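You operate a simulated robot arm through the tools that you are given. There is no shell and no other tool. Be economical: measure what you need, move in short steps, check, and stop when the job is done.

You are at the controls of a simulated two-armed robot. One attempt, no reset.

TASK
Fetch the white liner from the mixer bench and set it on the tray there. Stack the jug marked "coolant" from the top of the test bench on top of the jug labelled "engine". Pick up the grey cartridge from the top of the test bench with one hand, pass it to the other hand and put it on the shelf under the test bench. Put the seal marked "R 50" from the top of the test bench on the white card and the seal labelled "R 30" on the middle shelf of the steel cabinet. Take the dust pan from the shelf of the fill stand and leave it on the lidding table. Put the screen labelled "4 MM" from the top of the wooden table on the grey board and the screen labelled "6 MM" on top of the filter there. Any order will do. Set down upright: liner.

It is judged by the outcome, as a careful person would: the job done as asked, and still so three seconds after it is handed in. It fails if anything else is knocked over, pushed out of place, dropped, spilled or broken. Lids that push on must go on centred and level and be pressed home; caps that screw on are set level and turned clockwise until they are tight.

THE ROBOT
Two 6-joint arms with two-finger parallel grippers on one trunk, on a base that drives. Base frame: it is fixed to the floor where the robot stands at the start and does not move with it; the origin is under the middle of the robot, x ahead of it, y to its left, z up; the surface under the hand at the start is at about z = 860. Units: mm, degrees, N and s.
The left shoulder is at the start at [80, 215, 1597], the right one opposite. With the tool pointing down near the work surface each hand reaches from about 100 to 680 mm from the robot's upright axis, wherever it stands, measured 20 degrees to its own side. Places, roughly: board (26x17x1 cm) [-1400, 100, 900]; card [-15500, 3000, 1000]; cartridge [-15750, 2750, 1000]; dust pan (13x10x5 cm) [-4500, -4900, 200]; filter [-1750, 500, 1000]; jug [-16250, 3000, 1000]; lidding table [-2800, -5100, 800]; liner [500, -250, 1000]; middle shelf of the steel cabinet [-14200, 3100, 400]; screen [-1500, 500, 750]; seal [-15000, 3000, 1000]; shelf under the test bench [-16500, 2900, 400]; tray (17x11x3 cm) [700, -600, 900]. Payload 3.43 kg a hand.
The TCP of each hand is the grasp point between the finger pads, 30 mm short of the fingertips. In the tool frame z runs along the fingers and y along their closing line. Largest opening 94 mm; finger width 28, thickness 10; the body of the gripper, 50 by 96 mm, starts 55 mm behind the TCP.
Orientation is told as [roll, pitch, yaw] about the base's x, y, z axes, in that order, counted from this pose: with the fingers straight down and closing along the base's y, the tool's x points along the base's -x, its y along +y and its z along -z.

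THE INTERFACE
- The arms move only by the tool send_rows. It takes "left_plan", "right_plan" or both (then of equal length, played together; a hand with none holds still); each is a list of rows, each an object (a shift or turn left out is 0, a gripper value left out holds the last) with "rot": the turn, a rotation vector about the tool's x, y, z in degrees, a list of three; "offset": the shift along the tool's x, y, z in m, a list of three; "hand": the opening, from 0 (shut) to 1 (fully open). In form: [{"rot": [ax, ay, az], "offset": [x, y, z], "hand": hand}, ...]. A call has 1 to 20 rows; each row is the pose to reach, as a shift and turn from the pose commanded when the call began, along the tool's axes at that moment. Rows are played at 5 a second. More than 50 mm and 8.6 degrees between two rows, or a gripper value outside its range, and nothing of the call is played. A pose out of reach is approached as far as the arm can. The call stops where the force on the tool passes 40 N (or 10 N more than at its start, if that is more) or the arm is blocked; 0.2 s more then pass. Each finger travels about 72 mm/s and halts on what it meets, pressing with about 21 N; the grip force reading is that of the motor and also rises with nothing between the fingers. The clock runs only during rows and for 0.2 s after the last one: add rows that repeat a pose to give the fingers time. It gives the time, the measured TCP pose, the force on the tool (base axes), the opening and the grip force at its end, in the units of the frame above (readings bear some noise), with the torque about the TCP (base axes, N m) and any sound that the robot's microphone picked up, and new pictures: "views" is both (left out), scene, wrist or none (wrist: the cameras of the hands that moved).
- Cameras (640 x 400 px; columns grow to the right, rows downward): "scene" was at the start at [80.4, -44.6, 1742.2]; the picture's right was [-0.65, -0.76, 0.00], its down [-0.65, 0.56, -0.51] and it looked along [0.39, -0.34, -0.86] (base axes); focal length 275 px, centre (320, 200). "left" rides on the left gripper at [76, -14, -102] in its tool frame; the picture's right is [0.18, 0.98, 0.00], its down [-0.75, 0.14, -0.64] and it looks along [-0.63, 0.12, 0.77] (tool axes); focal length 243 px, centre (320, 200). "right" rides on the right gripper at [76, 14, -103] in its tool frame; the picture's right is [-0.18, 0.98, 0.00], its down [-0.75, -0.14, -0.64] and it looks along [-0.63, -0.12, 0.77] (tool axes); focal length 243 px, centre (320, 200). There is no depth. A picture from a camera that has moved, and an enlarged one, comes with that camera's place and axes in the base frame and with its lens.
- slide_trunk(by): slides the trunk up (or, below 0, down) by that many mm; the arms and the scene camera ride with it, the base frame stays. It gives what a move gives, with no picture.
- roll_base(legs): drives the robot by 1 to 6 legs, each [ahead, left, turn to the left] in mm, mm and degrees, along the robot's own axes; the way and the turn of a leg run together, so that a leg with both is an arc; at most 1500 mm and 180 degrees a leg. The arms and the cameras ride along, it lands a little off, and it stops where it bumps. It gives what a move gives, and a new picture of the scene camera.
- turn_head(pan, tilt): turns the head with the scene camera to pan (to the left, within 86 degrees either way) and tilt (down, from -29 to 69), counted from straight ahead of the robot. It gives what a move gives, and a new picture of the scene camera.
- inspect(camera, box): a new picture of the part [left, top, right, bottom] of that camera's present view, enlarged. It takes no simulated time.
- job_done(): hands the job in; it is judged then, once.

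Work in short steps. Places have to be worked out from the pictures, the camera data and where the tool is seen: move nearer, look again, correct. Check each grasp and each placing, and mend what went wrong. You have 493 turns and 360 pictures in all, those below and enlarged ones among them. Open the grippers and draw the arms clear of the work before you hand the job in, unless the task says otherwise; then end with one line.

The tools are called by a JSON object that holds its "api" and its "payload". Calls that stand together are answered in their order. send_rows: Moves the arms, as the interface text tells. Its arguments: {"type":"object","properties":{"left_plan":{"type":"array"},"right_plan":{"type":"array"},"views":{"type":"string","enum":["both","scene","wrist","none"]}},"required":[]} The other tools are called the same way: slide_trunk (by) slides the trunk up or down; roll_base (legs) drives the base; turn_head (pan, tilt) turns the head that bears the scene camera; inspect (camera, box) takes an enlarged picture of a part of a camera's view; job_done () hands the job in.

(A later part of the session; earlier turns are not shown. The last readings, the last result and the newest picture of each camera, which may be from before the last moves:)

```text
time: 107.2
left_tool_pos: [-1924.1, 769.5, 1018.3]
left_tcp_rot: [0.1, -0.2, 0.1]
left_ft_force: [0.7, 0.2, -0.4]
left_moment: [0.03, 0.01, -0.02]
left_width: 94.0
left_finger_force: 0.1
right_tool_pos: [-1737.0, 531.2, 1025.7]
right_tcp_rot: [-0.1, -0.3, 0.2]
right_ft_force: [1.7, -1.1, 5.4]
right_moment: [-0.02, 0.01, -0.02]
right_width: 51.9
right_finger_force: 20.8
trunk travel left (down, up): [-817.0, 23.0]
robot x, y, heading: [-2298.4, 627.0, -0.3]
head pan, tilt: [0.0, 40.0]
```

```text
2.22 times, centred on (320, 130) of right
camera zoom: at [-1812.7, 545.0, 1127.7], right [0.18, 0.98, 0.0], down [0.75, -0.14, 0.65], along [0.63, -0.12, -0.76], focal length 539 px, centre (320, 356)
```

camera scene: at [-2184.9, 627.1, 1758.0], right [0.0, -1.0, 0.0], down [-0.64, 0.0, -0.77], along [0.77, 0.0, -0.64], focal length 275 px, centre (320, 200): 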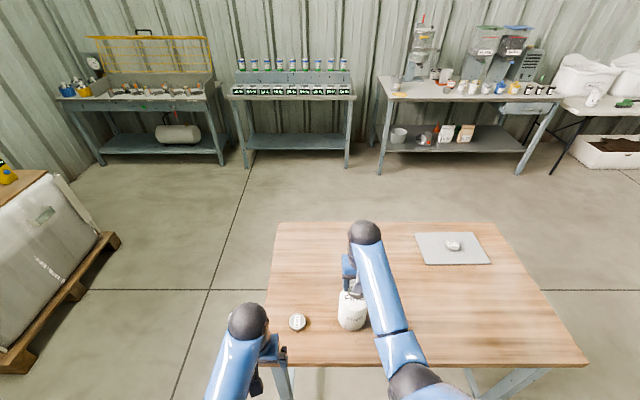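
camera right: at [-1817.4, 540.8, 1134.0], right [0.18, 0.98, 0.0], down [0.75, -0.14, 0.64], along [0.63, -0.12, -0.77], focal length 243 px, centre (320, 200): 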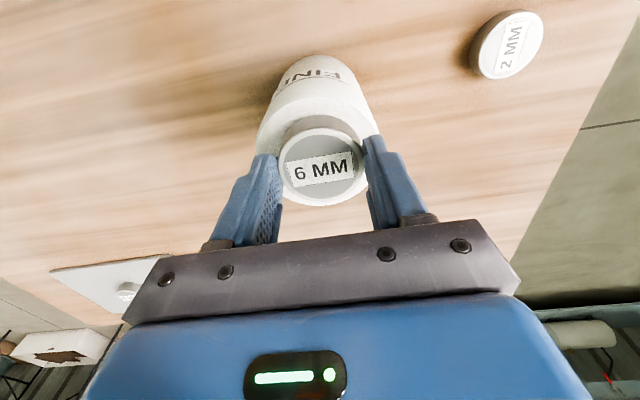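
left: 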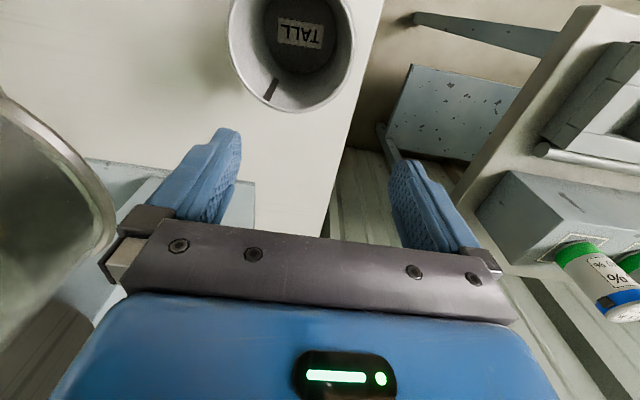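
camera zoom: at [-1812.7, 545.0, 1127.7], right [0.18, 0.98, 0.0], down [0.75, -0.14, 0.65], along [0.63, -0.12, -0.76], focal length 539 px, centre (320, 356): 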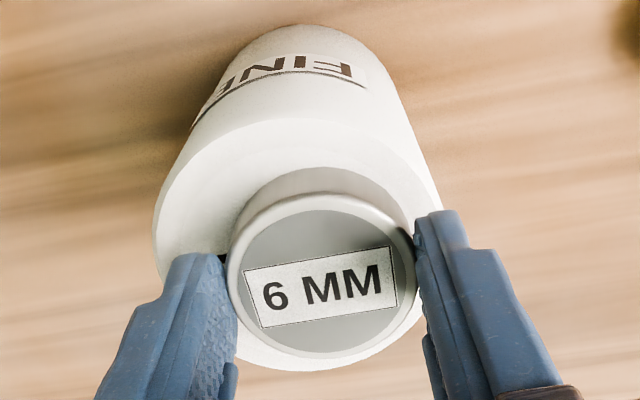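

In contact; from this view the screen is ~5 mm too far to +y. Lift 2 mm, shift back 4 mm, lower again, and release.

{"api": "send_rows", "payload": {"right_plan": [{"offset": [0, 0, -0.003]}, {"offset": [0, -0.0045, -0.003]}, {"offset": [0, -0.0045, -0.001]}, {"offset": [0, -0.0045, -0.0005]}, {"offset": [0, -0.0045, -0.0005], "hand": 0.7}, {"offset": [0, -0.0045, -0.0005], "hand": 0.9}, {"offset": [0, -0.0045, -0.0005]}, {"offset": [0, -0.0045, -0.03]}, {"offset": [0, -0.0045, -0.05]}], "views": "wrist"}}

{"api": "inspect", "payload": {"camera": "scene", "box": [320, 270, 400, 340]}}

```text
time: 109.2
left_tool_pos: [-1923.5, 769.9, 1017.9]
left_tcp_rot: [-0.1, -0.2, 0.2]
left_ft_force: [-0.3, 0.9, -0.4]
left_moment: [0.0, 0.05, -0.01]
left_width: 94.1
left_finger_force: 0.1
right_tool_pos: [-1735.2, 527.2, 1073.8]
right_tcp_rot: [0.0, -0.2, 0.1]
right_ft_force: [-0.5, -0.6, 0.2]
right_moment: [-0.01, -0.02, -0.01]
right_width: 84.6
right_finger_force: 0.2
trunk travel left (down, up): [-817.0, 23.0]
robot x, y, heading: [-2300.6, 628.1, 0.2]
head pan, tilt: [0.0, 40.0]
camera right: at [-1811.7, 540.6, 1175.9], right [0.18, 0.98, 0.0], down [0.75, -0.14, 0.64], along [0.63, -0.12, -0.76], focal length 243 px, centre (320, 200)
```

right: 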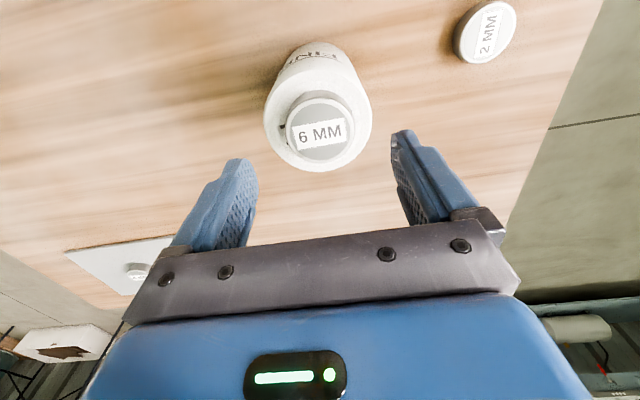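

```text
5.71 times, centred on (360, 305) of scene
camera zoom: at [-2185.1, 628.0, 1758.0], right [0.0, -1.0, 0.0], down [-0.64, 0.0, -0.77], along [0.77, 0.0, -0.64], focal length 1570 px, centre (91, -400)
```

zoom: 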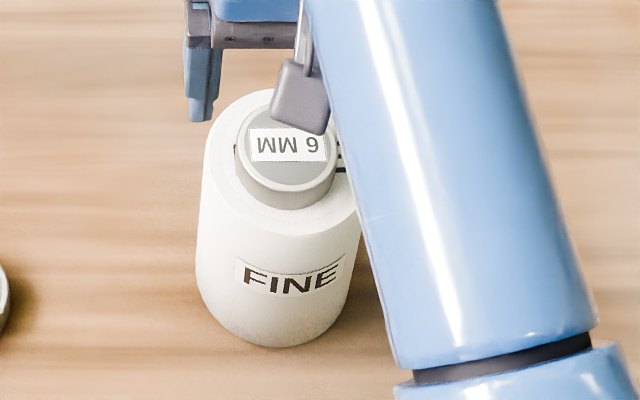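

Both screens are done. Back off, tuck the right hand, and turn toward the south to find the fill stand and lidding table.

{"api": "roll_base", "payload": {"legs": [[-250, 0, 0]]}}

{"api": "send_rows", "payload": {"right_plan": [{"offset": [0.04, 0, 0.03], "hand": 1}, {"offset": [0.08, 0, 0.06]}, {"offset": [0.12, 0, 0.09]}, {"offset": [0.16, -0.03, 0.1]}, {"offset": [0.19, -0.06, 0.1]}], "views": "none"}}

{"api": "turn_head", "payload": {"pan": 0, "tilt": 20}}

{"api": "roll_base", "payload": {"legs": [[0, 0, -100]]}}

```text
time: 111.1
left_tool_pos: [-2166.0, 769.1, 1016.9]
left_tcp_rot: [-0.1, 0.0, 0.3]
left_ft_force: [-0.3, -0.9, -0.7]
left_moment: [0.03, 0.02, -0.01]
left_width: 94.0
left_finger_force: 0.0
right_tool_pos: [-1978.8, 525.0, 1071.1]
right_tcp_rot: [0.0, 0.0, 0.1]
right_ft_force: [-0.5, -0.5, -0.1]
right_moment: [0.0, 0.01, 0.04]
right_width: 84.6
right_finger_force: 0.2
trunk travel left (down, up): [-817.0, 23.0]
robot x, y, heading: [-2547.0, 626.0, 0.4]
head pan, tilt: [0.0, 40.0]
camera scene: at [-2426.1, 627.3, 1757.5], right [0.0, -1.0, 0.0], down [-0.65, 0.0, -0.76], along [0.76, 0.0, -0.65], focal length 275 px, centre (320, 200)
```

scene: 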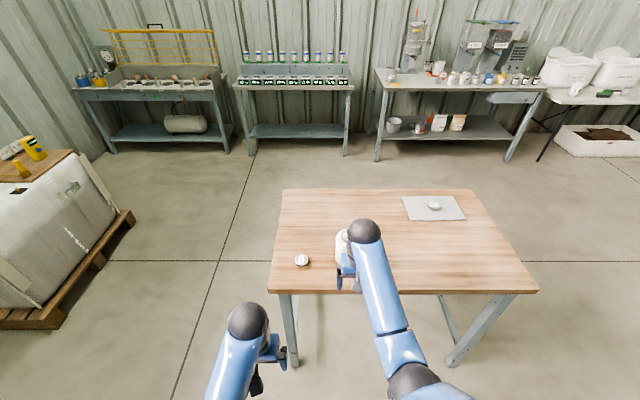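

```text
refused: row 4 steps farther than a row can; nothing moved
```

```text
time: 111.9
left_tool_pos: [-2170.4, 769.7, 1018.9]
left_tcp_rot: [0.0, -0.2, 0.3]
left_ft_force: [0.0, 0.2, 0.0]
left_moment: [-0.01, -0.05, -0.02]
left_width: 93.9
left_finger_force: 0.1
right_tool_pos: [-1982.8, 525.0, 1073.4]
right_tcp_rot: [0.0, -0.2, 0.0]
right_ft_force: [-0.1, -0.8, -0.4]
right_moment: [-0.03, -0.05, -0.02]
right_width: 84.7
right_finger_force: 0.0
trunk travel left (down, up): [-817.0, 23.0]
robot x, y, heading: [-2543.5, 630.5, 0.1]
head pan, tilt: [0.0, 20.0]
camera scene: at [-2424.7, 627.3, 1789.4], right [0.0, -1.0, 0.0], down [-0.34, 0.0, -0.94], along [0.94, 0.0, -0.34], focal length 275 px, centre (320, 200)
```

scene: 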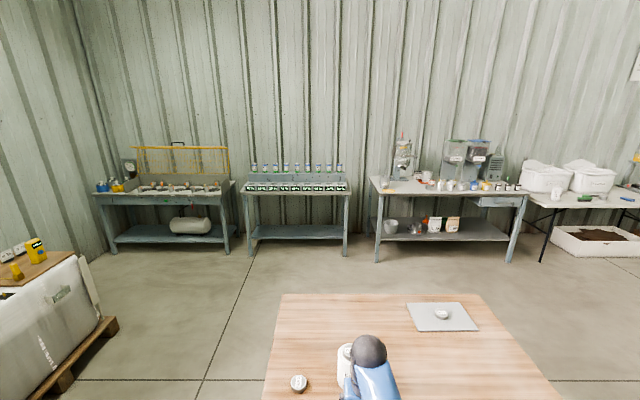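

```text
time: 116.5
left_tool_pos: [-2469.8, 231.5, 1018.9]
left_tcp_rot: [-0.1, -0.3, -99.6]
left_ft_force: [0.7, -0.4, -0.8]
left_moment: [0.02, 0.01, 0.01]
left_width: 94.0
left_finger_force: 0.0
right_tool_pos: [-2741.9, 89.5, 1074.9]
right_tcp_rot: [0.0, -0.2, -99.8]
right_ft_force: [0.3, -0.5, -0.7]
right_moment: [-0.03, 0.0, 0.0]
right_width: 84.6
right_finger_force: 0.1
trunk travel left (down, up): [-817.0, 23.0]
robot x, y, heading: [-2545.0, 625.8, -99.9]
head pan, tilt: [0.0, 20.0]
camera scene: at [-2567.7, 505.2, 1789.4], right [-0.99, 0.17, 0.0], down [0.06, 0.34, -0.94], along [-0.16, -0.93, -0.34], focal length 275 px, centre (320, 200)
```

scene: 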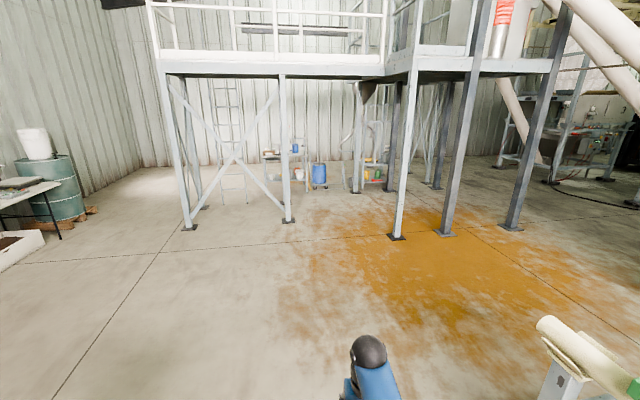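

The platform ahead has some equipment behind it; zoom in there.

{"api": "inspect", "payload": {"camera": "scene", "box": [160, 80, 480, 260]}}

{"api": "send_rows", "payload": {"right_plan": [{"offset": [0.04, 0, 0.02], "hand": 1}, {"offset": [0.08, 0, 0.04]}, {"offset": [0.12, 0, 0.06]}, {"offset": [0.16, -0.0, 0.08]}, {"offset": [0.19, -0.02, 0.1]}], "views": "none"}}

```text
2.00 times, centred on (320, 170) of scene
camera zoom: at [-2567.7, 505.2, 1789.4], right [-0.99, 0.17, 0.0], down [0.06, 0.34, -0.94], along [-0.16, -0.93, -0.34], focal length 549 px, centre (320, 260)
```

zoom: 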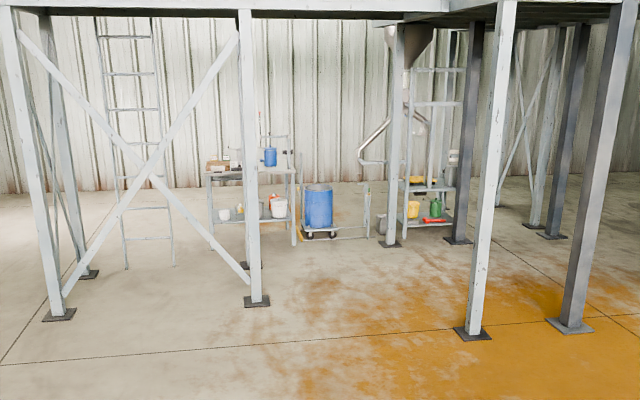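

```text
time: 117.7
left_tool_pos: [-2471.1, 233.9, 1018.9]
left_tcp_rot: [0.0, -0.2, -99.6]
left_ft_force: [0.0, -0.1, -0.1]
left_moment: [-0.03, 0.03, -0.03]
left_width: 94.4
left_finger_force: 0.1
right_tool_pos: [-2730.8, 279.8, 972.1]
right_tcp_rot: [0.0, -0.3, -99.6]
right_ft_force: [0.3, 0.4, 1.0]
right_moment: [-0.05, 0.01, 0.01]
right_width: 94.0
right_finger_force: 0.0
trunk travel left (down, up): [-817.0, 23.0]
robot x, y, heading: [-2544.9, 628.1, -99.5]
head pan, tilt: [0.0, 20.0]
```

Columns leave a clear corridor around x≈-3480 down to y≈-4500. Drive there in steps.

{"api": "roll_base", "payload": {"legs": [[0, 0, 9.5], [1250, 0, 0], [700, -930, 0], [1450, 0, 0]]}}

```text
time: 137.1
left_tool_pos: [-3314.9, -3182.2, 1018.9]
left_tcp_rot: [-0.1, -0.1, -91.0]
left_ft_force: [-0.1, 0.9, -0.4]
left_moment: [-0.03, 0.01, 0.0]
left_width: 93.8
left_finger_force: 0.1
right_tool_pos: [-3578.2, -3176.2, 973.2]
right_tcp_rot: [0.1, -0.2, -91.1]
right_ft_force: [1.6, 0.2, 0.1]
right_moment: [-0.01, 0.01, 0.02]
right_width: 93.7
right_finger_force: 0.1
trunk travel left (down, up): [-817.0, 23.0]
robot x, y, heading: [-3447.0, -2804.3, -91.0]
head pan, tilt: [0.0, 20.0]
camera scene: at [-3451.8, -2926.9, 1789.5], right [-1.0, 0.02, 0.0], down [0.01, 0.34, -0.94], along [-0.02, -0.94, -0.34], focal length 275 px, centre (320, 200)
```

scene: 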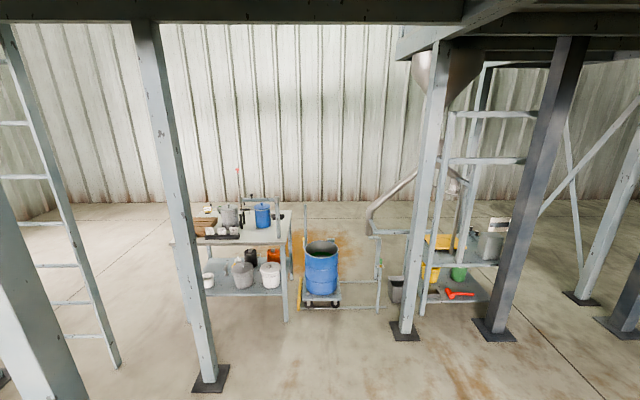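

{"api": "inspect", "payload": {"camera": "scene", "box": [360, 180, 540, 330]}}

{"api": "inspect", "payload": {"camera": "scene", "box": [160, 160, 340, 330]}}

```text
2.67 times, centred on (450, 255) of scene
camera zoom: at [-3451.8, -2926.9, 1789.5], right [-1.0, 0.02, 0.0], down [0.01, 0.34, -0.94], along [-0.02, -0.94, -0.34], focal length 732 px, centre (-27, 53)
```

zoom: 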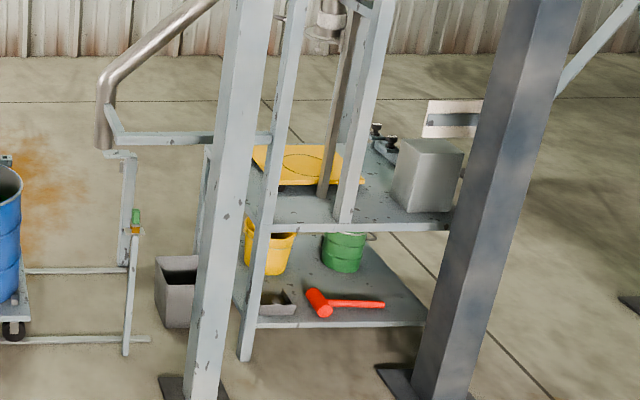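

```text
2.35 times, centred on (250, 245) of scene
camera zoom: at [-3451.8, -2926.9, 1789.5], right [-1.0, 0.02, 0.0], down [0.01, 0.34, -0.94], along [-0.02, -0.94, -0.34], focal length 646 px, centre (485, 94)
```

zoom: 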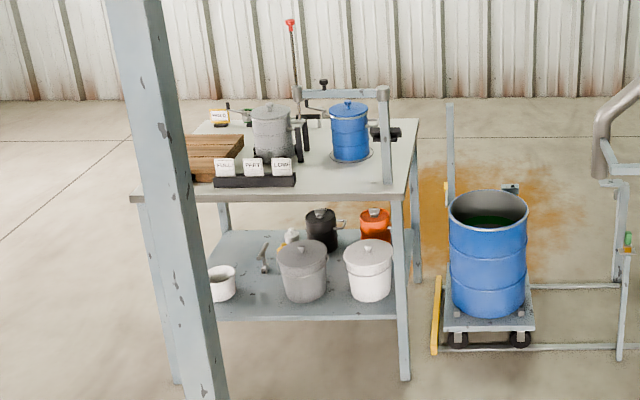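

The grey dust pan is at the front-left of the fill stand's lower shelf (shelf z≈120–200, under an upper shelf at ~490). Drive in front of the stand.

{"api": "roll_base", "payload": {"legs": [[1000, 0, 1], [0, -1060, 0]]}}

{"api": "turn_head", "payload": {"pan": 0, "tilt": 50}}

```text
time: 147.4
left_tool_pos: [-4387.1, -4183.9, 1018.6]
left_tcp_rot: [-0.1, -0.2, -90.4]
left_ft_force: [0.8, 0.1, 0.5]
left_moment: [0.02, 0.0, -0.03]
left_width: 94.2
left_finger_force: 0.1
right_tool_pos: [-4649.3, -4179.4, 972.8]
right_tcp_rot: [-0.1, -0.2, -90.5]
right_ft_force: [0.0, -0.5, -0.2]
right_moment: [0.0, -0.01, 0.0]
right_width: 93.8
right_finger_force: 0.1
trunk travel left (down, up): [-817.0, 23.0]
robot x, y, heading: [-4525.9, -3804.7, -90.8]
head pan, tilt: [0.0, 20.0]
camera scene: at [-4525.9, -3929.3, 1789.4], right [-1.0, 0.01, 0.0], down [0.0, 0.34, -0.94], along [-0.01, -0.94, -0.34], focal length 275 px, centre (320, 200)
```

scene: 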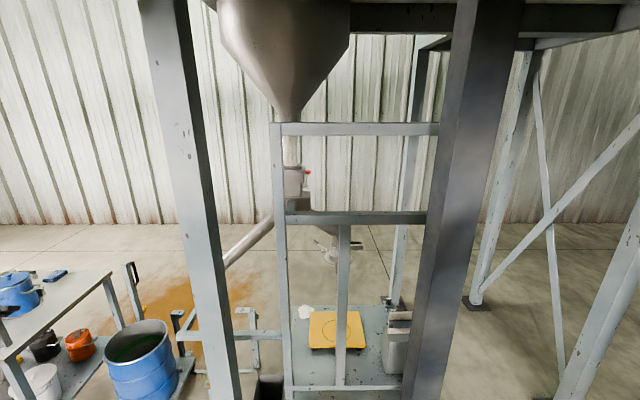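

```text
time: 148.3
left_tool_pos: [-4388.1, -4183.6, 1017.8]
left_tcp_rot: [0.1, -0.2, -90.4]
left_ft_force: [0.2, 0.1, 1.3]
left_moment: [0.01, 0.0, 0.0]
left_width: 94.2
left_finger_force: 0.1
right_tool_pos: [-4651.8, -4180.6, 973.9]
right_tcp_rot: [0.0, -0.1, -90.5]
right_ft_force: [0.3, 1.0, 0.2]
right_moment: [0.0, 0.03, 0.0]
right_width: 94.0
right_finger_force: 0.0
trunk travel left (down, up): [-817.0, 23.0]
robot x, y, heading: [-4525.2, -3807.8, -90.4]
head pan, tilt: [0.0, 50.0]
camera scene: at [-4527.8, -3913.2, 1743.9], right [-1.0, 0.01, 0.0], down [0.01, 0.77, -0.64], along [0.0, -0.64, -0.77], focal length 275 px, centre (320, 200)
```

scene: 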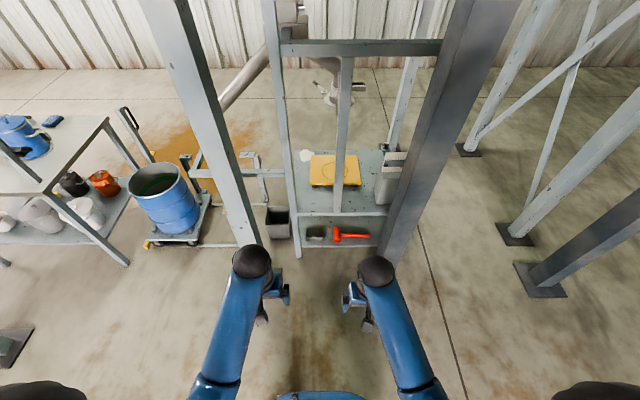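

{"api": "inspect", "payload": {"camera": "scene", "box": [240, 140, 440, 265]}}

```text
3.20 times, centred on (340, 202) of scene
camera zoom: at [-4527.8, -3913.2, 1743.9], right [-1.0, 0.01, 0.0], down [0.01, 0.77, -0.64], along [0.0, -0.64, -0.77], focal length 879 px, centre (256, 192)
```

zoom: 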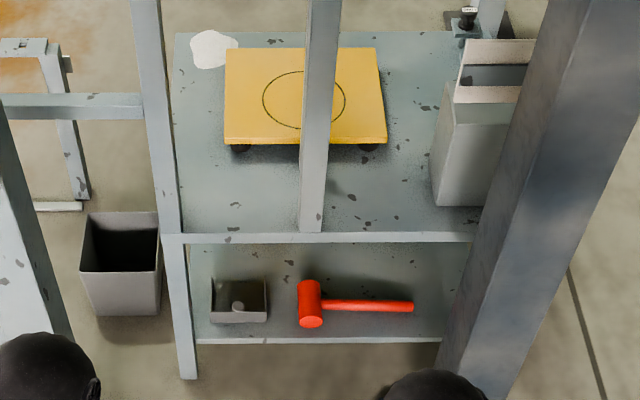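

Dust pan ≈ (-4496,-4920) on the lower shelf (z≈155), under the upper shelf (z≈530). I lower the trunk to get a closer look and prepare a low reach; hands first stay clear (stand front at y≈-4826).

{"api": "slide_trunk", "payload": {"by": -600}}

{"api": "turn_head", "payload": {"pan": 0, "tilt": 38}}

{"api": "inspect", "payload": {"camera": "scene", "box": [270, 140, 390, 250]}}

```text
refused: -600 is not a number from -400 to 400
```

```text
time: 149.1
left_tool_pos: [-4387.1, -4183.7, 1018.3]
left_tcp_rot: [0.0, -0.3, -90.4]
left_ft_force: [-0.7, -0.3, -0.1]
left_moment: [0.02, 0.04, -0.02]
left_width: 93.8
left_finger_force: 0.0
right_tool_pos: [-4650.8, -4180.5, 973.3]
right_tcp_rot: [0.0, -0.2, -90.5]
right_ft_force: [0.6, -0.3, -0.5]
right_moment: [-0.03, 0.0, 0.0]
right_width: 94.0
right_finger_force: 0.0
trunk travel left (down, up): [-817.0, 23.0]
robot x, y, heading: [-4526.9, -3807.2, -90.4]
head pan, tilt: [0.0, 38.0]
camera scene: at [-4527.5, -3922.3, 1761.0], right [-1.0, 0.01, 0.0], down [0.0, 0.62, -0.79], along [-0.01, -0.79, -0.62], focal length 275 px, centre (320, 200)
```

scene: 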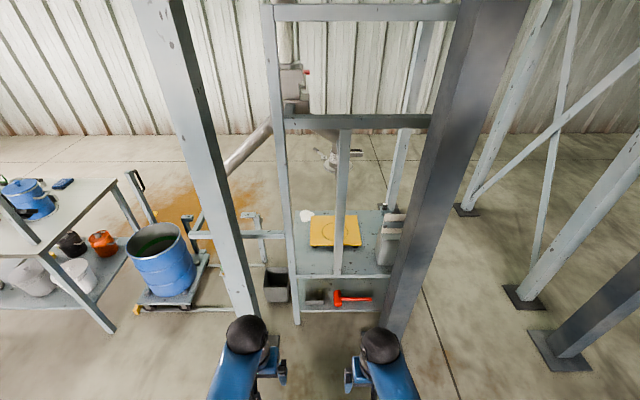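

```text
3.64 times, centred on (330, 195) of scene
camera zoom: at [-4527.5, -3922.3, 1761.0], right [-1.0, 0.01, 0.0], down [0.0, 0.62, -0.79], along [-0.01, -0.79, -0.62], focal length 999 px, centre (284, 218)
```

zoom: 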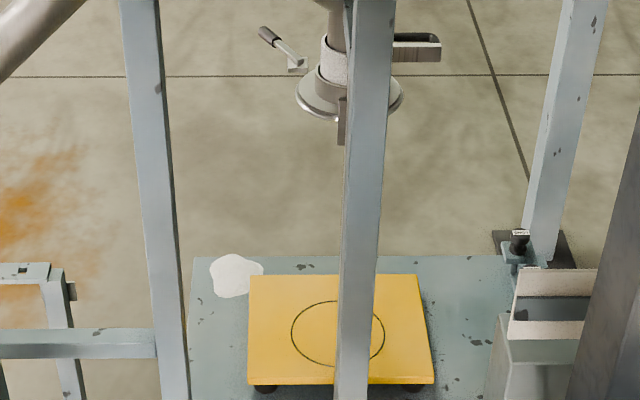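

Slide in two steps.

{"api": "slide_trunk", "payload": {"by": -400}}

{"api": "slide_trunk", "payload": {"by": -250}}

{"api": "turn_head", "payload": {"pan": 0, "tilt": 38}}

{"api": "inspect", "payload": {"camera": "scene", "box": [270, 130, 390, 250]}}

```text
time: 152.9
left_tool_pos: [-4388.2, -4183.7, 619.2]
left_tcp_rot: [0.0, -0.2, -90.4]
left_ft_force: [0.4, -0.8, 0.2]
left_moment: [0.0, -0.02, -0.01]
left_width: 94.2
left_finger_force: 0.1
right_tool_pos: [-4651.4, -4180.7, 573.0]
right_tcp_rot: [0.0, -0.2, -90.5]
right_ft_force: [0.3, -0.8, -0.2]
right_moment: [0.01, 0.02, 0.0]
right_width: 93.8
right_finger_force: 0.1
trunk travel left (down, up): [-417.0, 423.0]
robot x, y, heading: [-4526.5, -3807.0, -90.2]
head pan, tilt: [0.0, 38.0]
```

```text
time: 155.5
left_tool_pos: [-4387.8, -4182.6, 368.6]
left_tcp_rot: [0.0, -0.3, -90.4]
left_ft_force: [-0.3, 0.1, 0.6]
left_moment: [0.01, 0.0, 0.04]
left_width: 94.0
left_finger_force: 0.2
right_tool_pos: [-4650.9, -4180.2, 323.4]
right_tcp_rot: [0.0, -0.3, -90.5]
right_ft_force: [0.2, 0.1, -0.2]
right_moment: [-0.06, -0.01, 0.03]
right_width: 94.0
right_finger_force: 0.0
trunk travel left (down, up): [-167.0, 673.0]
robot x, y, heading: [-4523.3, -3808.2, -90.3]
head pan, tilt: [0.0, 38.0]
```

```text
time: 156.1
left_tool_pos: [-4387.3, -4183.6, 368.9]
left_tcp_rot: [0.0, -0.2, -90.4]
left_ft_force: [-1.0, -0.7, 0.0]
left_moment: [0.01, -0.04, -0.02]
left_width: 94.3
left_finger_force: 0.0
right_tool_pos: [-4649.4, -4180.1, 322.4]
right_tcp_rot: [0.0, -0.3, -90.5]
right_ft_force: [0.4, 0.1, -0.5]
right_moment: [0.0, 0.0, 0.04]
right_width: 93.8
right_finger_force: 0.1
trunk travel left (down, up): [-167.0, 673.0]
robot x, y, heading: [-4525.9, -3807.4, -90.6]
head pan, tilt: [0.0, 38.0]
camera scene: at [-4527.4, -3922.4, 1111.0], right [-1.0, 0.01, 0.0], down [0.0, 0.62, -0.79], along [-0.01, -0.79, -0.62], focal length 275 px, centre (320, 200)
```

scene: 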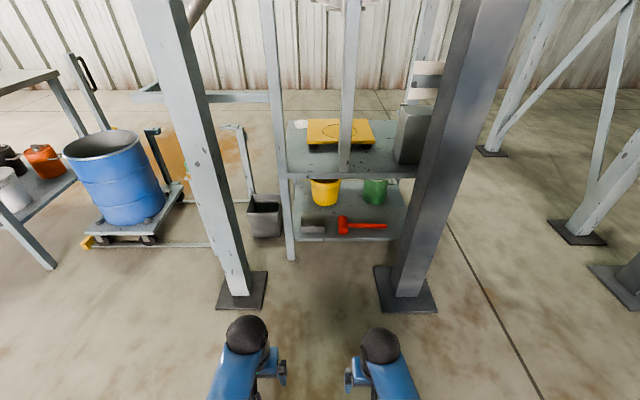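

```text
3.33 times, centred on (330, 190) of scene
camera zoom: at [-4527.4, -3922.4, 1111.0], right [-1.0, 0.01, 0.0], down [0.0, 0.62, -0.79], along [-0.01, -0.79, -0.62], focal length 916 px, centre (287, 233)
```

zoom: 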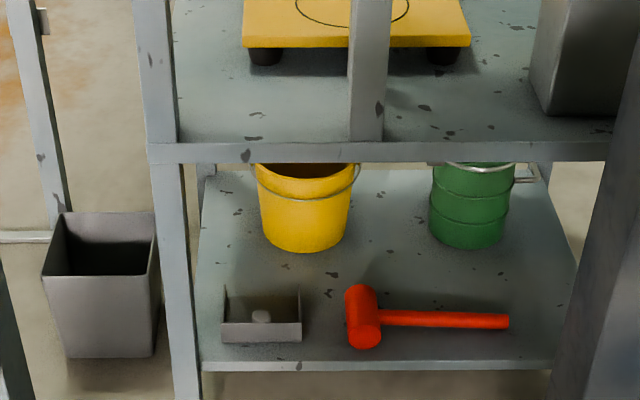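

The pan's near wall faces me, with what seems a handle end at its middle. I pitch the left hand 60° forward while extending it, to view and grasp from the front.

{"api": "send_rows", "payload": {"left_plan": [{"offset": [-0.036, 0, 0], "rot": [0, -8, 0]}, {"offset": [-0.072, 0, 0], "rot": [0, -16, 0]}, {"offset": [-0.108, 0, 0], "rot": [0, -24, 0]}, {"offset": [-0.144, 0, 0], "rot": [0, -32, 0]}, {"offset": [-0.18, 0, 0], "rot": [0, -40, 0]}, {"offset": [-0.216, 0, 0], "rot": [0, -48, 0]}, {"offset": [-0.25, 0, 0], "rot": [0, -56, 0]}, {"offset": [-0.25, 0, 0], "rot": [0, -60, 0]}], "views": "wrist"}}

```text
time: 157.9
left_tool_pos: [-4388.9, -4433.5, 368.5]
left_tcp_rot: [-0.1, -60.3, -90.6]
left_ft_force: [-0.2, -0.4, 0.5]
left_moment: [0.0, -0.02, 0.0]
left_width: 93.6
left_finger_force: 0.0
right_tool_pos: [-4651.0, -4179.0, 324.1]
right_tcp_rot: [0.0, -0.2, -90.5]
right_ft_force: [0.0, 0.2, 0.2]
right_moment: [0.02, -0.02, -0.03]
right_width: 94.0
right_finger_force: 0.1
trunk travel left (down, up): [-167.0, 673.0]
robot x, y, heading: [-4524.2, -3808.6, -90.3]
head pan, tilt: [0.0, 38.0]
camera left: at [-4401.5, -4306.1, 353.2], right [0.98, 0.08, -0.16], down [0.14, 0.18, 0.97], along [0.11, -0.98, 0.17], focal length 243 px, centre (320, 200)
```

left: 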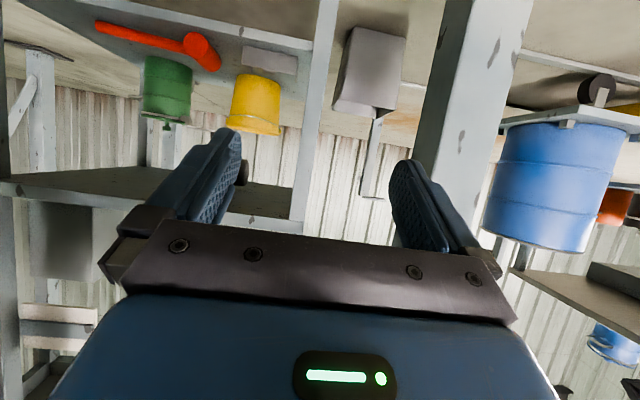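

Enlarge the pan in this (upside-down) view.

{"api": "inspect", "payload": {"camera": "left", "box": [200, 20, 340, 110]}}

```text
4.44 times, centred on (270, 65) of left
camera zoom: at [-4401.5, -4306.1, 353.2], right [0.98, 0.08, -0.16], down [0.14, 0.18, 0.97], along [0.11, -0.98, 0.17], focal length 1078 px, centre (542, 800)
```

zoom: 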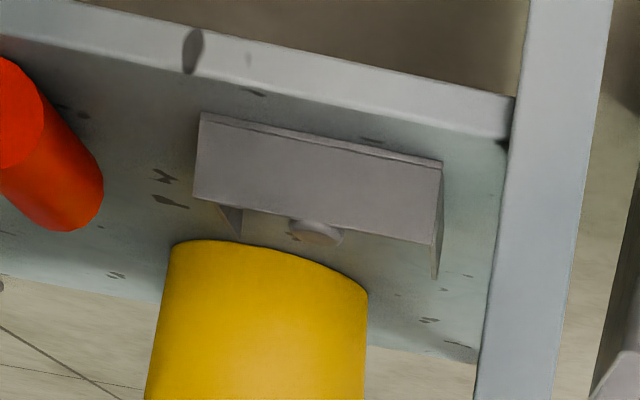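

The view is too oblique to understand the pan's shape. Turn the left hand back to pointing down and move closer so its camera looks into the pan from above-front.

{"api": "send_rows", "payload": {"left_plan": [{"rot": [0, 8, 0]}, {"rot": [0, 16, 0]}, {"rot": [0, 24, 0]}, {"rot": [0, 32, 0]}, {"rot": [0, 40, 0]}, {"rot": [0, 48, 0]}, {"rot": [0, 56, 0]}, {"rot": [0, 60, 0]}], "views": "none"}}

{"api": "send_rows", "payload": {"left_plan": [{"offset": [0, -0.04, 0]}, {"offset": [0, -0.08, 0]}, {"offset": [0, -0.115, 0]}], "views": "none"}}

{"api": "roll_base", "payload": {"legs": [[250, 0, 0]]}}

{"api": "inspect", "payload": {"camera": "left", "box": [0, 0, 640, 400]}}

```text
time: 159.7
left_tool_pos: [-4389.4, -4434.7, 369.1]
left_tcp_rot: [0.0, -0.2, -90.4]
left_ft_force: [-0.5, 0.3, 0.1]
left_moment: [0.03, 0.0, -0.03]
left_width: 94.1
left_finger_force: 0.0
right_tool_pos: [-4651.8, -4179.3, 322.3]
right_tcp_rot: [-0.1, -0.3, -90.5]
right_ft_force: [0.3, 0.3, -0.6]
right_moment: [0.01, 0.0, -0.04]
right_width: 94.1
right_finger_force: 0.1
trunk travel left (down, up): [-167.0, 673.0]
robot x, y, heading: [-4521.2, -3805.1, -90.2]
head pan, tilt: [0.0, 38.0]
```

```text
time: 160.5
left_tool_pos: [-4504.4, -4433.1, 369.7]
left_tcp_rot: [0.0, -0.1, -90.4]
left_ft_force: [-0.1, -1.1, 0.1]
left_moment: [-0.02, -0.01, 0.01]
left_width: 94.0
left_finger_force: 0.0
right_tool_pos: [-4650.7, -4179.3, 323.4]
right_tcp_rot: [0.0, -0.2, -90.5]
right_ft_force: [-0.1, 0.1, -0.2]
right_moment: [-0.02, -0.01, -0.02]
right_width: 93.9
right_finger_force: 0.1
trunk travel left (down, up): [-167.0, 673.0]
robot x, y, heading: [-4524.6, -3804.5, -90.5]
head pan, tilt: [0.0, 38.0]
```

```text
time: 162.3
left_tool_pos: [-4505.2, -4684.1, 368.4]
left_tcp_rot: [0.0, 0.0, -90.3]
left_ft_force: [-0.4, 0.6, -0.5]
left_moment: [0.01, -0.03, 0.01]
left_width: 94.2
left_finger_force: 0.1
right_tool_pos: [-4651.6, -4431.2, 322.7]
right_tcp_rot: [-0.1, -0.1, -90.4]
right_ft_force: [-0.7, -0.8, -0.2]
right_moment: [0.01, 0.0, 0.03]
right_width: 93.7
right_finger_force: 0.1
trunk travel left (down, up): [-167.0, 673.0]
robot x, y, heading: [-4528.7, -4056.4, -90.5]
head pan, tilt: [0.0, 38.0]
camera scene: at [-4528.9, -4173.8, 1110.9], right [-1.0, 0.01, 0.0], down [0.0, 0.62, -0.79], along [0.0, -0.79, -0.62], focal length 275 px, centre (320, 200)
```

scene: 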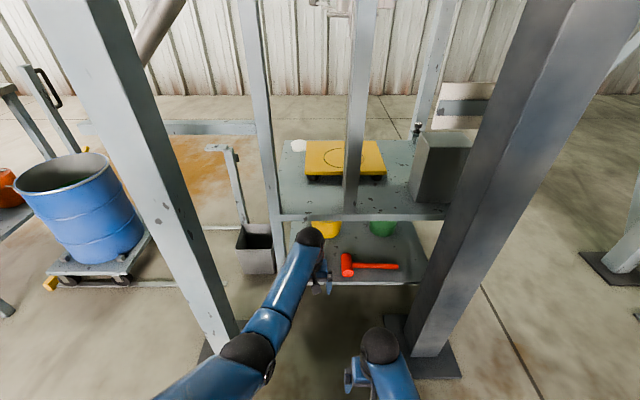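

```text
1.00 times, centred on (320, 200) of left (not enlarged: the box is as wide or as high as the picture)
camera zoom: at [-4518.1, -4607.4, 470.7], right [0.98, 0.18, 0.0], down [0.14, -0.75, 0.64], along [0.11, -0.63, -0.77], focal length 243 px, centre (320, 200)
```

zoom: 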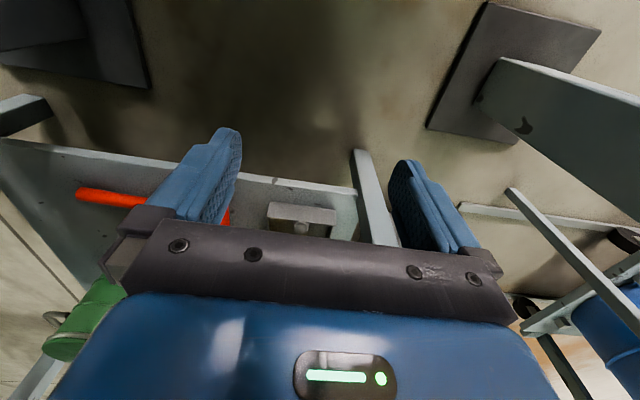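

{"api": "inspect", "payload": {"camera": "left", "box": [230, 180, 370, 260]}}

```text
4.57 times, centred on (300, 220) of left
camera zoom: at [-4518.1, -4607.4, 470.7], right [0.98, 0.18, 0.0], down [0.14, -0.75, 0.64], along [0.11, -0.63, -0.77], focal length 1109 px, centre (411, 109)
```

zoom: 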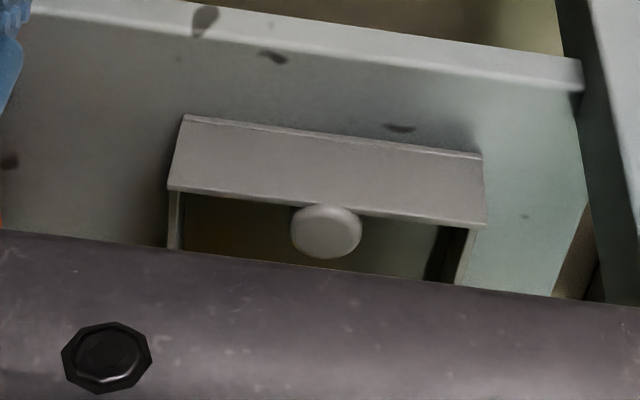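

A knob-like handle stands just behind the near wall (≈(-4500,-4912), z≈178). Tilt the hand back 20° so the finger bar no longer hides the pan.

{"api": "send_rows", "payload": {"left_plan": [{"rot": [0, 8, 0]}, {"rot": [0, 16, 0], "offset": [-0.01, 0, 0]}, {"rot": [0, 22, 0], "offset": [-0.02, 0, 0]}], "views": "none"}}

{"api": "inspect", "payload": {"camera": "left", "box": [220, 80, 400, 220]}}

```text
time: 163.1
left_tool_pos: [-4493.0, -4666.6, 384.2]
left_tcp_rot: [0.0, 21.9, -90.3]
left_ft_force: [-0.4, -0.1, -0.7]
left_moment: [-0.03, 0.02, 0.0]
left_width: 94.0
left_finger_force: 0.0
left hand out of reach, approached as far as the arm can: row 2, 3
right_tool_pos: [-4652.5, -4430.7, 324.3]
right_tcp_rot: [0.1, -0.1, -90.4]
right_ft_force: [0.8, 0.4, 0.1]
right_moment: [0.01, 0.02, 0.0]
right_width: 93.9
right_finger_force: 0.0
trunk travel left (down, up): [-167.0, 673.0]
robot x, y, heading: [-4529.4, -4052.9, -90.5]
head pan, tilt: [0.0, 38.0]
```

```text
2.86 times, centred on (310, 150) of left
camera zoom: at [-4507.1, -4634.5, 507.7], right [0.98, 0.17, 0.07], down [0.14, -0.94, 0.32], along [0.12, -0.3, -0.95], focal length 693 px, centre (349, 343)
```

zoom: 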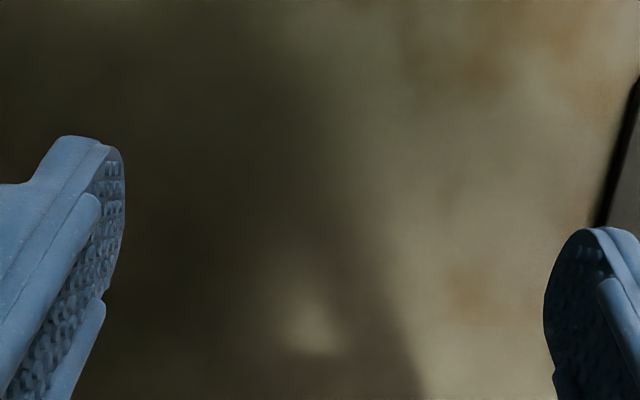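

Wrong way; tilt the other way (fingers ~20° forward).

{"api": "send_rows", "payload": {"left_plan": [{"rot": [0, -8, 0]}, {"rot": [0, -16, 0]}, {"rot": [0, -24, 0]}, {"rot": [0, -32, 0]}, {"rot": [0, -40, 0]}, {"rot": [0, -44, 0]}], "views": "none"}}

{"api": "inspect", "payload": {"camera": "left", "box": [220, 80, 400, 220]}}

```text
time: 164.5
left_tool_pos: [-4537.5, -4768.4, 330.7]
left_tcp_rot: [0.0, -19.4, -90.2]
left_ft_force: [-0.4, -1.0, 0.3]
left_moment: [0.01, 0.03, 0.02]
left_width: 94.0
left_finger_force: 0.1
left hand out of reach, approached as far as the arm can: row 1, 2, 3, 4, 5, 6
right_tool_pos: [-4651.7, -4430.1, 322.7]
right_tcp_rot: [0.0, -0.2, -90.4]
right_ft_force: [0.2, 0.2, -0.4]
right_moment: [0.02, -0.03, 0.04]
right_width: 94.2
right_finger_force: 0.1
trunk travel left (down, up): [-167.0, 673.0]
robot x, y, heading: [-4525.7, -4059.1, -90.2]
head pan, tilt: [0.0, 38.0]
```

```text
2.86 times, centred on (310, 150) of left
camera zoom: at [-4549.8, -4662.8, 401.4], right [0.98, 0.17, -0.06], down [0.14, -0.5, 0.86], along [0.11, -0.85, -0.51], focal length 693 px, centre (349, 343)
```

zoom: 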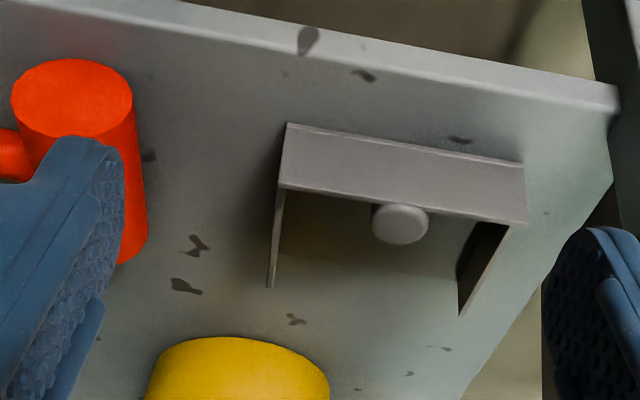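

Now the shape is clear: slanted near wall (top z≈185), side walls tapering to the rear, knob handle just behind the near wall's top. I'll grip the knob with the left hand pitched ~45°, coming over the near wall. First back up and free the arm from its stretched posture.

{"api": "roll_base", "payload": {"legs": [[-250, 0, 0]]}}

{"api": "send_rows", "payload": {"left_plan": [{"offset": [0.0, 0.03, -0.03]}, {"offset": [0.0, 0.05, -0.07]}, {"offset": [0.0, 0.05, -0.11]}], "views": "none"}}

```text
time: 166.3
left_tool_pos: [-4532.6, -4515.2, 330.0]
left_tcp_rot: [0.0, -19.4, -90.0]
left_ft_force: [-0.2, -0.3, 0.1]
left_moment: [0.0, 0.0, 0.01]
left_width: 93.9
left_finger_force: 0.1
right_tool_pos: [-4649.8, -4178.1, 323.6]
right_tcp_rot: [0.0, -0.2, -90.2]
right_ft_force: [-0.3, 0.1, 0.9]
right_moment: [-0.01, 0.02, 0.0]
right_width: 94.3
right_finger_force: 0.1
trunk travel left (down, up): [-167.0, 673.0]
robot x, y, heading: [-4527.2, -3807.3, -90.0]
head pan, tilt: [0.0, 38.0]
camera scene: at [-4527.5, -3919.4, 1111.1], right [-1.0, 0.0, 0.0], down [0.0, 0.62, -0.79], along [0.0, -0.79, -0.62], focal length 275 px, centre (320, 200)
```

scene: 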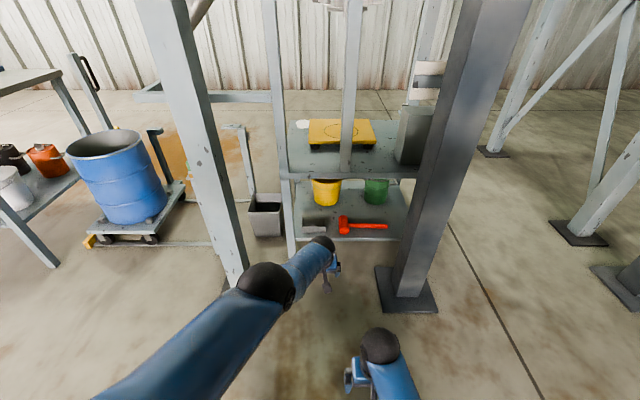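

```text
time: 167.1
left_tool_pos: [-4506.7, -4554.7, 391.7]
left_tcp_rot: [0.0, -19.2, -90.1]
left_ft_force: [-0.6, 0.7, -0.6]
left_moment: [0.03, -0.01, -0.03]
left_width: 94.0
left_finger_force: 0.1
left hand out of reach, approached as far as the arm can: row 1, 2, 3
right_tool_pos: [-4649.7, -4178.1, 322.2]
right_tcp_rot: [0.0, -0.2, -90.1]
right_ft_force: [-0.2, -0.1, -0.1]
right_moment: [0.0, -0.04, 0.0]
right_width: 94.0
right_finger_force: 0.0
trunk travel left (down, up): [-167.0, 673.0]
robot x, y, heading: [-4529.4, -3807.6, -90.4]
head pan, tilt: [0.0, 38.0]
```

Sweep further up and forward, then pull back.

{"api": "send_rows", "payload": {"left_plan": [{"offset": [-0.02, 0, -0.035]}, {"offset": [-0.045, 0, -0.07]}, {"offset": [-0.067, 0, -0.105]}, {"offset": [-0.08, 0, -0.14]}, {"offset": [-0.04, 0, -0.13]}, {"offset": [0.0, 0, -0.12]}, {"offset": [0.04, 0, -0.11]}], "views": "none"}}

```text
time: 168.7
left_tool_pos: [-4534.1, -4573.5, 475.2]
left_tcp_rot: [0.0, -19.2, -90.0]
left_ft_force: [0.3, -0.1, 0.5]
left_moment: [0.0, 0.02, -0.03]
left_width: 94.1
left_finger_force: 0.0
left hand out of reach, approached as far as the arm can: row 1, 2, 3, 4, 5, 6, 7
right_tool_pos: [-4649.4, -4178.4, 323.0]
right_tcp_rot: [0.0, -0.1, -90.2]
right_ft_force: [0.2, 0.5, -0.4]
right_moment: [-0.01, 0.03, 0.0]
right_width: 94.0
right_finger_force: 0.1
trunk travel left (down, up): [-167.0, 673.0]
robot x, y, heading: [-4524.0, -3802.9, -90.0]
head pan, tilt: [0.0, 38.0]
```

{"api": "send_rows", "payload": {"left_plan": [{"offset": [0.02, 0, 0.02]}, {"offset": [0.045, 0, 0.03]}, {"offset": [0.08, 0, 0.04]}], "views": "none"}}

```text
time: 169.5
left_tool_pos: [-4546.2, -4543.4, 396.8]
left_tcp_rot: [0.0, -19.2, -90.1]
left_ft_force: [0.8, -0.1, 0.7]
left_moment: [-0.01, -0.01, -0.03]
left_width: 94.1
left_finger_force: 0.1
left hand out of reach, approached as far as the arm can: row 1, 2, 3
right_tool_pos: [-4650.3, -4178.5, 323.9]
right_tcp_rot: [0.0, -0.2, -90.1]
right_ft_force: [0.1, 0.1, 0.1]
right_moment: [0.0, -0.01, 0.02]
right_width: 93.8
right_finger_force: 0.1
trunk travel left (down, up): [-167.0, 673.0]
robot x, y, heading: [-4530.1, -3805.4, -90.3]
head pan, tilt: [0.0, 38.0]
```

Earlier a combined rotation freed the arm; try pitching fingers further forward (needed anyway) while moving up/forward.

{"api": "send_rows", "payload": {"left_plan": [{"rot": [0, -5, 0], "offset": [-0.025, 0, -0.03]}, {"rot": [0, -10, 0], "offset": [-0.05, 0, -0.06]}, {"rot": [0, -15, 0], "offset": [-0.05, 0, -0.06]}, {"rot": [0, -20, 0], "offset": [-0.05, 0, -0.06]}, {"rot": [0, -25, 0], "offset": [-0.05, 0, -0.06]}], "views": "none"}}

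```text
time: 170.7
left_tool_pos: [-4565.2, -4614.2, 453.5]
left_tcp_rot: [0.0, -44.4, -89.9]
left_ft_force: [0.0, 0.2, 0.0]
left_moment: [0.0, 0.06, -0.01]
left_width: 94.1
left_finger_force: 0.1
left hand out of reach, approached as far as the arm can: row 1, 2, 3, 4, 5
right_tool_pos: [-4650.1, -4177.3, 322.2]
right_tcp_rot: [0.0, -0.3, -90.1]
right_ft_force: [-0.6, 0.1, -0.4]
right_moment: [-0.04, 0.0, 0.01]
right_width: 94.1
right_finger_force: 0.0
trunk travel left (down, up): [-167.0, 673.0]
robot x, y, heading: [-4527.2, -3801.0, -89.8]
head pan, tilt: [0.0, 38.0]
```

{"api": "send_rows", "payload": {"left_plan": [{"offset": [-0.03, 0.005, -0.018]}, {"offset": [-0.06, 0.01, -0.038]}, {"offset": [-0.085, 0.02, -0.062]}, {"offset": [-0.105, 0.03, -0.09]}], "views": "none"}}

```text
time: 171.7
left_tool_pos: [-4549.5, -4656.6, 584.7]
left_tcp_rot: [0.2, -44.2, -90.1]
left_ft_force: [0.0, 0.0, -0.1]
left_moment: [-0.01, 0.01, -0.04]
left_width: 93.9
left_finger_force: 0.1
left hand out of reach, approached as far as the arm can: row 1, 2, 3, 4
right_tool_pos: [-4650.7, -4176.9, 323.2]
right_tcp_rot: [0.0, -0.1, -90.2]
right_ft_force: [0.5, -0.1, -0.6]
right_moment: [0.03, 0.0, 0.0]
right_width: 93.9
right_finger_force: 0.0
trunk travel left (down, up): [-167.0, 673.0]
robot x, y, heading: [-4522.7, -3804.1, -90.3]
head pan, tilt: [0.0, 38.0]
```

{"api": "send_rows", "payload": {"left_plan": [{"offset": [0.0, 0.04, 0]}, {"offset": [0.0, 0.08, 0.0]}, {"offset": [0.01, 0.12, 0.0]}, {"offset": [0.02, 0.16, 0.0]}], "views": "scene"}}

```text
time: 172.7
left_tool_pos: [-4393.6, -4691.3, 561.5]
left_tcp_rot: [-0.1, -44.2, -90.1]
left_ft_force: [-0.1, 0.8, 0.0]
left_moment: [-0.01, 0.01, -0.01]
left_width: 94.2
left_finger_force: 0.0
left hand out of reach, approached as far as the arm can: row 1, 2, 3, 4
right_tool_pos: [-4650.0, -4178.2, 322.2]
right_tcp_rot: [0.0, -0.2, -90.2]
right_ft_force: [0.3, 0.7, 0.0]
right_moment: [0.02, -0.01, 0.02]
right_width: 94.0
right_finger_force: 0.1
trunk travel left (down, up): [-167.0, 673.0]
robot x, y, heading: [-4525.9, -3800.1, -90.3]
head pan, tilt: [0.0, 38.0]
camera scene: at [-4526.8, -3920.3, 1111.0], right [-1.0, 0.0, 0.0], down [0.0, 0.62, -0.79], along [0.0, -0.79, -0.62], focal length 275 px, centre (320, 200)
```

scene: 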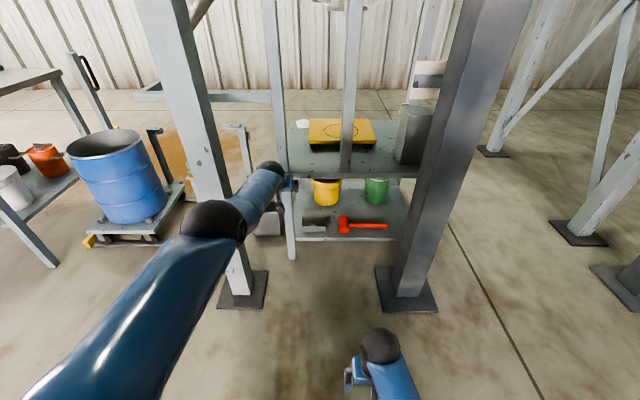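

Back the base off for safety, then try an upward move with a slight inward bias.

{"api": "roll_base", "payload": {"legs": [[-200, 0, 0]]}}

{"api": "send_rows", "payload": {"left_plan": [{"offset": [-0.014, 0.0, -0.028]}, {"offset": [-0.028, 0.0, -0.057]}, {"offset": [-0.042, 0.0, -0.085]}], "views": "none"}}

```text
time: 174.3
left_tool_pos: [-4393.5, -4492.1, 564.1]
left_tcp_rot: [0.0, -44.3, -90.0]
left_ft_force: [0.6, -0.6, 0.0]
left_moment: [0.01, 0.0, -0.04]
left_width: 93.9
left_finger_force: 0.0
right_tool_pos: [-4649.4, -3979.5, 322.6]
right_tcp_rot: [0.0, -0.2, -90.2]
right_ft_force: [0.5, 0.2, 0.4]
right_moment: [-0.01, -0.02, 0.02]
right_width: 94.1
right_finger_force: 0.1
trunk travel left (down, up): [-167.0, 673.0]
robot x, y, heading: [-4524.0, -3605.9, -90.1]
head pan, tilt: [0.0, 38.0]
camera scene: at [-4527.1, -3720.4, 1111.1], right [-1.0, 0.0, 0.0], down [0.0, 0.62, -0.79], along [0.0, -0.79, -0.62], focal length 275 px, centre (320, 200)
```

scene: 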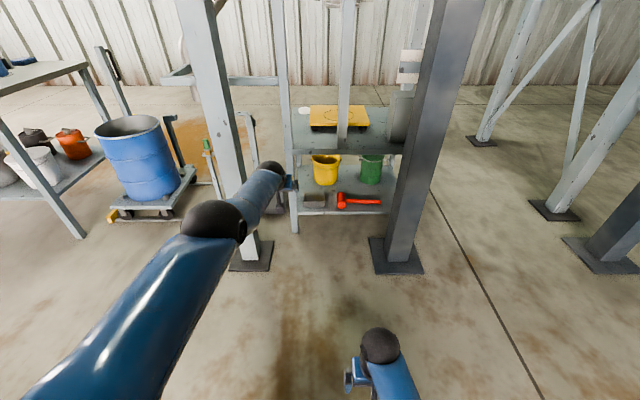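

```text
time: 175.1
left_tool_pos: [-4399.0, -4501.7, 651.8]
left_tcp_rot: [0.1, -44.2, -90.1]
left_ft_force: [0.7, 0.5, -0.1]
left_moment: [0.0, 0.01, -0.03]
left_width: 94.2
left_finger_force: 0.1
left hand out of reach, approached as far as the arm can: row 1, 2, 3
right_tool_pos: [-4649.1, -3979.5, 322.2]
right_tcp_rot: [0.0, -0.2, -90.2]
right_ft_force: [-0.6, 0.2, 0.3]
right_moment: [0.0, -0.02, 0.0]
right_width: 94.2
right_finger_force: 0.0
trunk travel left (down, up): [-167.0, 673.0]
robot x, y, heading: [-4528.9, -3605.0, -90.1]
head pan, tilt: [0.0, 38.0]
```

Now the opposite: down with inward bias.

{"api": "send_rows", "payload": {"left_plan": [{"offset": [0.03, 0.0, 0.013]}, {"offset": [0.06, 0.0, 0.025]}, {"offset": [0.095, 0.0, 0.03]}, {"offset": [0.13, 0.0, 0.03]}, {"offset": [0.165, 0.0, 0.025]}], "views": "none"}}

```text
time: 176.3
left_tool_pos: [-4407.6, -4477.7, 505.7]
left_tcp_rot: [0.0, -44.2, -90.1]
left_ft_force: [0.3, 0.8, 0.0]
left_moment: [-0.02, -0.01, -0.02]
left_width: 93.8
left_finger_force: 0.1
left hand out of reach, approached as far as the arm can: row 1, 2, 3, 4, 5
right_tool_pos: [-4649.0, -3978.0, 323.7]
right_tcp_rot: [0.0, -0.3, -90.2]
right_ft_force: [0.7, 1.0, 0.3]
right_moment: [0.0, 0.0, 0.01]
right_width: 93.9
right_finger_force: 0.0
trunk travel left (down, up): [-167.0, 673.0]
robot x, y, heading: [-4527.6, -3603.0, -90.2]
head pan, tilt: [0.0, 38.0]
```

{"api": "send_rows", "payload": {"left_plan": [{"rot": [0, 8, 0]}, {"rot": [0, 16, 0]}, {"rot": [0, 24, 0]}, {"rot": [0, 32, 0]}, {"rot": [0, 40, 0]}, {"rot": [0, 48, 0]}, {"rot": [0, 54, 0]}], "views": "none"}}

{"api": "send_rows", "payload": {"left_plan": [{"rot": [0, -5, 0], "offset": [-0.025, 0, -0.03]}, {"rot": [0, -10, 0], "offset": [-0.05, 0, -0.06]}, {"rot": [0, -10, 0], "offset": [-0.08, 0, -0.09]}], "views": "none"}}

```text
time: 177.9
left_tool_pos: [-4391.4, -4343.8, 523.4]
left_tcp_rot: [0.0, 3.3, -90.1]
left_ft_force: [0.7, -0.6, 0.7]
left_moment: [-0.02, 0.03, -0.01]
left_width: 94.0
left_finger_force: 0.1
left hand out of reach, approached as far as the arm can: row 1, 2, 3, 4, 5, 6, 7
right_tool_pos: [-4649.0, -3979.5, 322.9]
right_tcp_rot: [-0.1, -0.1, -90.2]
right_ft_force: [0.2, 0.3, 0.0]
right_moment: [0.01, -0.01, 0.03]
right_width: 93.8
right_finger_force: 0.0
trunk travel left (down, up): [-167.0, 673.0]
robot x, y, heading: [-4527.4, -3602.9, -90.2]
head pan, tilt: [0.0, 38.0]
```

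```text
time: 178.7
left_tool_pos: [-4388.7, -4389.3, 606.1]
left_tcp_rot: [0.0, -7.0, -90.1]
left_ft_force: [-0.2, -0.1, -0.6]
left_moment: [0.02, -0.01, -0.01]
left_width: 94.2
left_finger_force: 0.0
left hand out of reach, approached as far as the arm can: row 1, 2, 3
right_tool_pos: [-4648.9, -3979.6, 323.1]
right_tcp_rot: [0.0, -0.2, -90.1]
right_ft_force: [-0.4, -0.3, -0.9]
right_moment: [-0.03, 0.02, -0.04]
right_width: 94.3
right_finger_force: 0.0
trunk travel left (down, up): [-167.0, 673.0]
robot x, y, heading: [-4527.5, -3606.6, -89.9]
head pan, tilt: [0.0, 38.0]
```

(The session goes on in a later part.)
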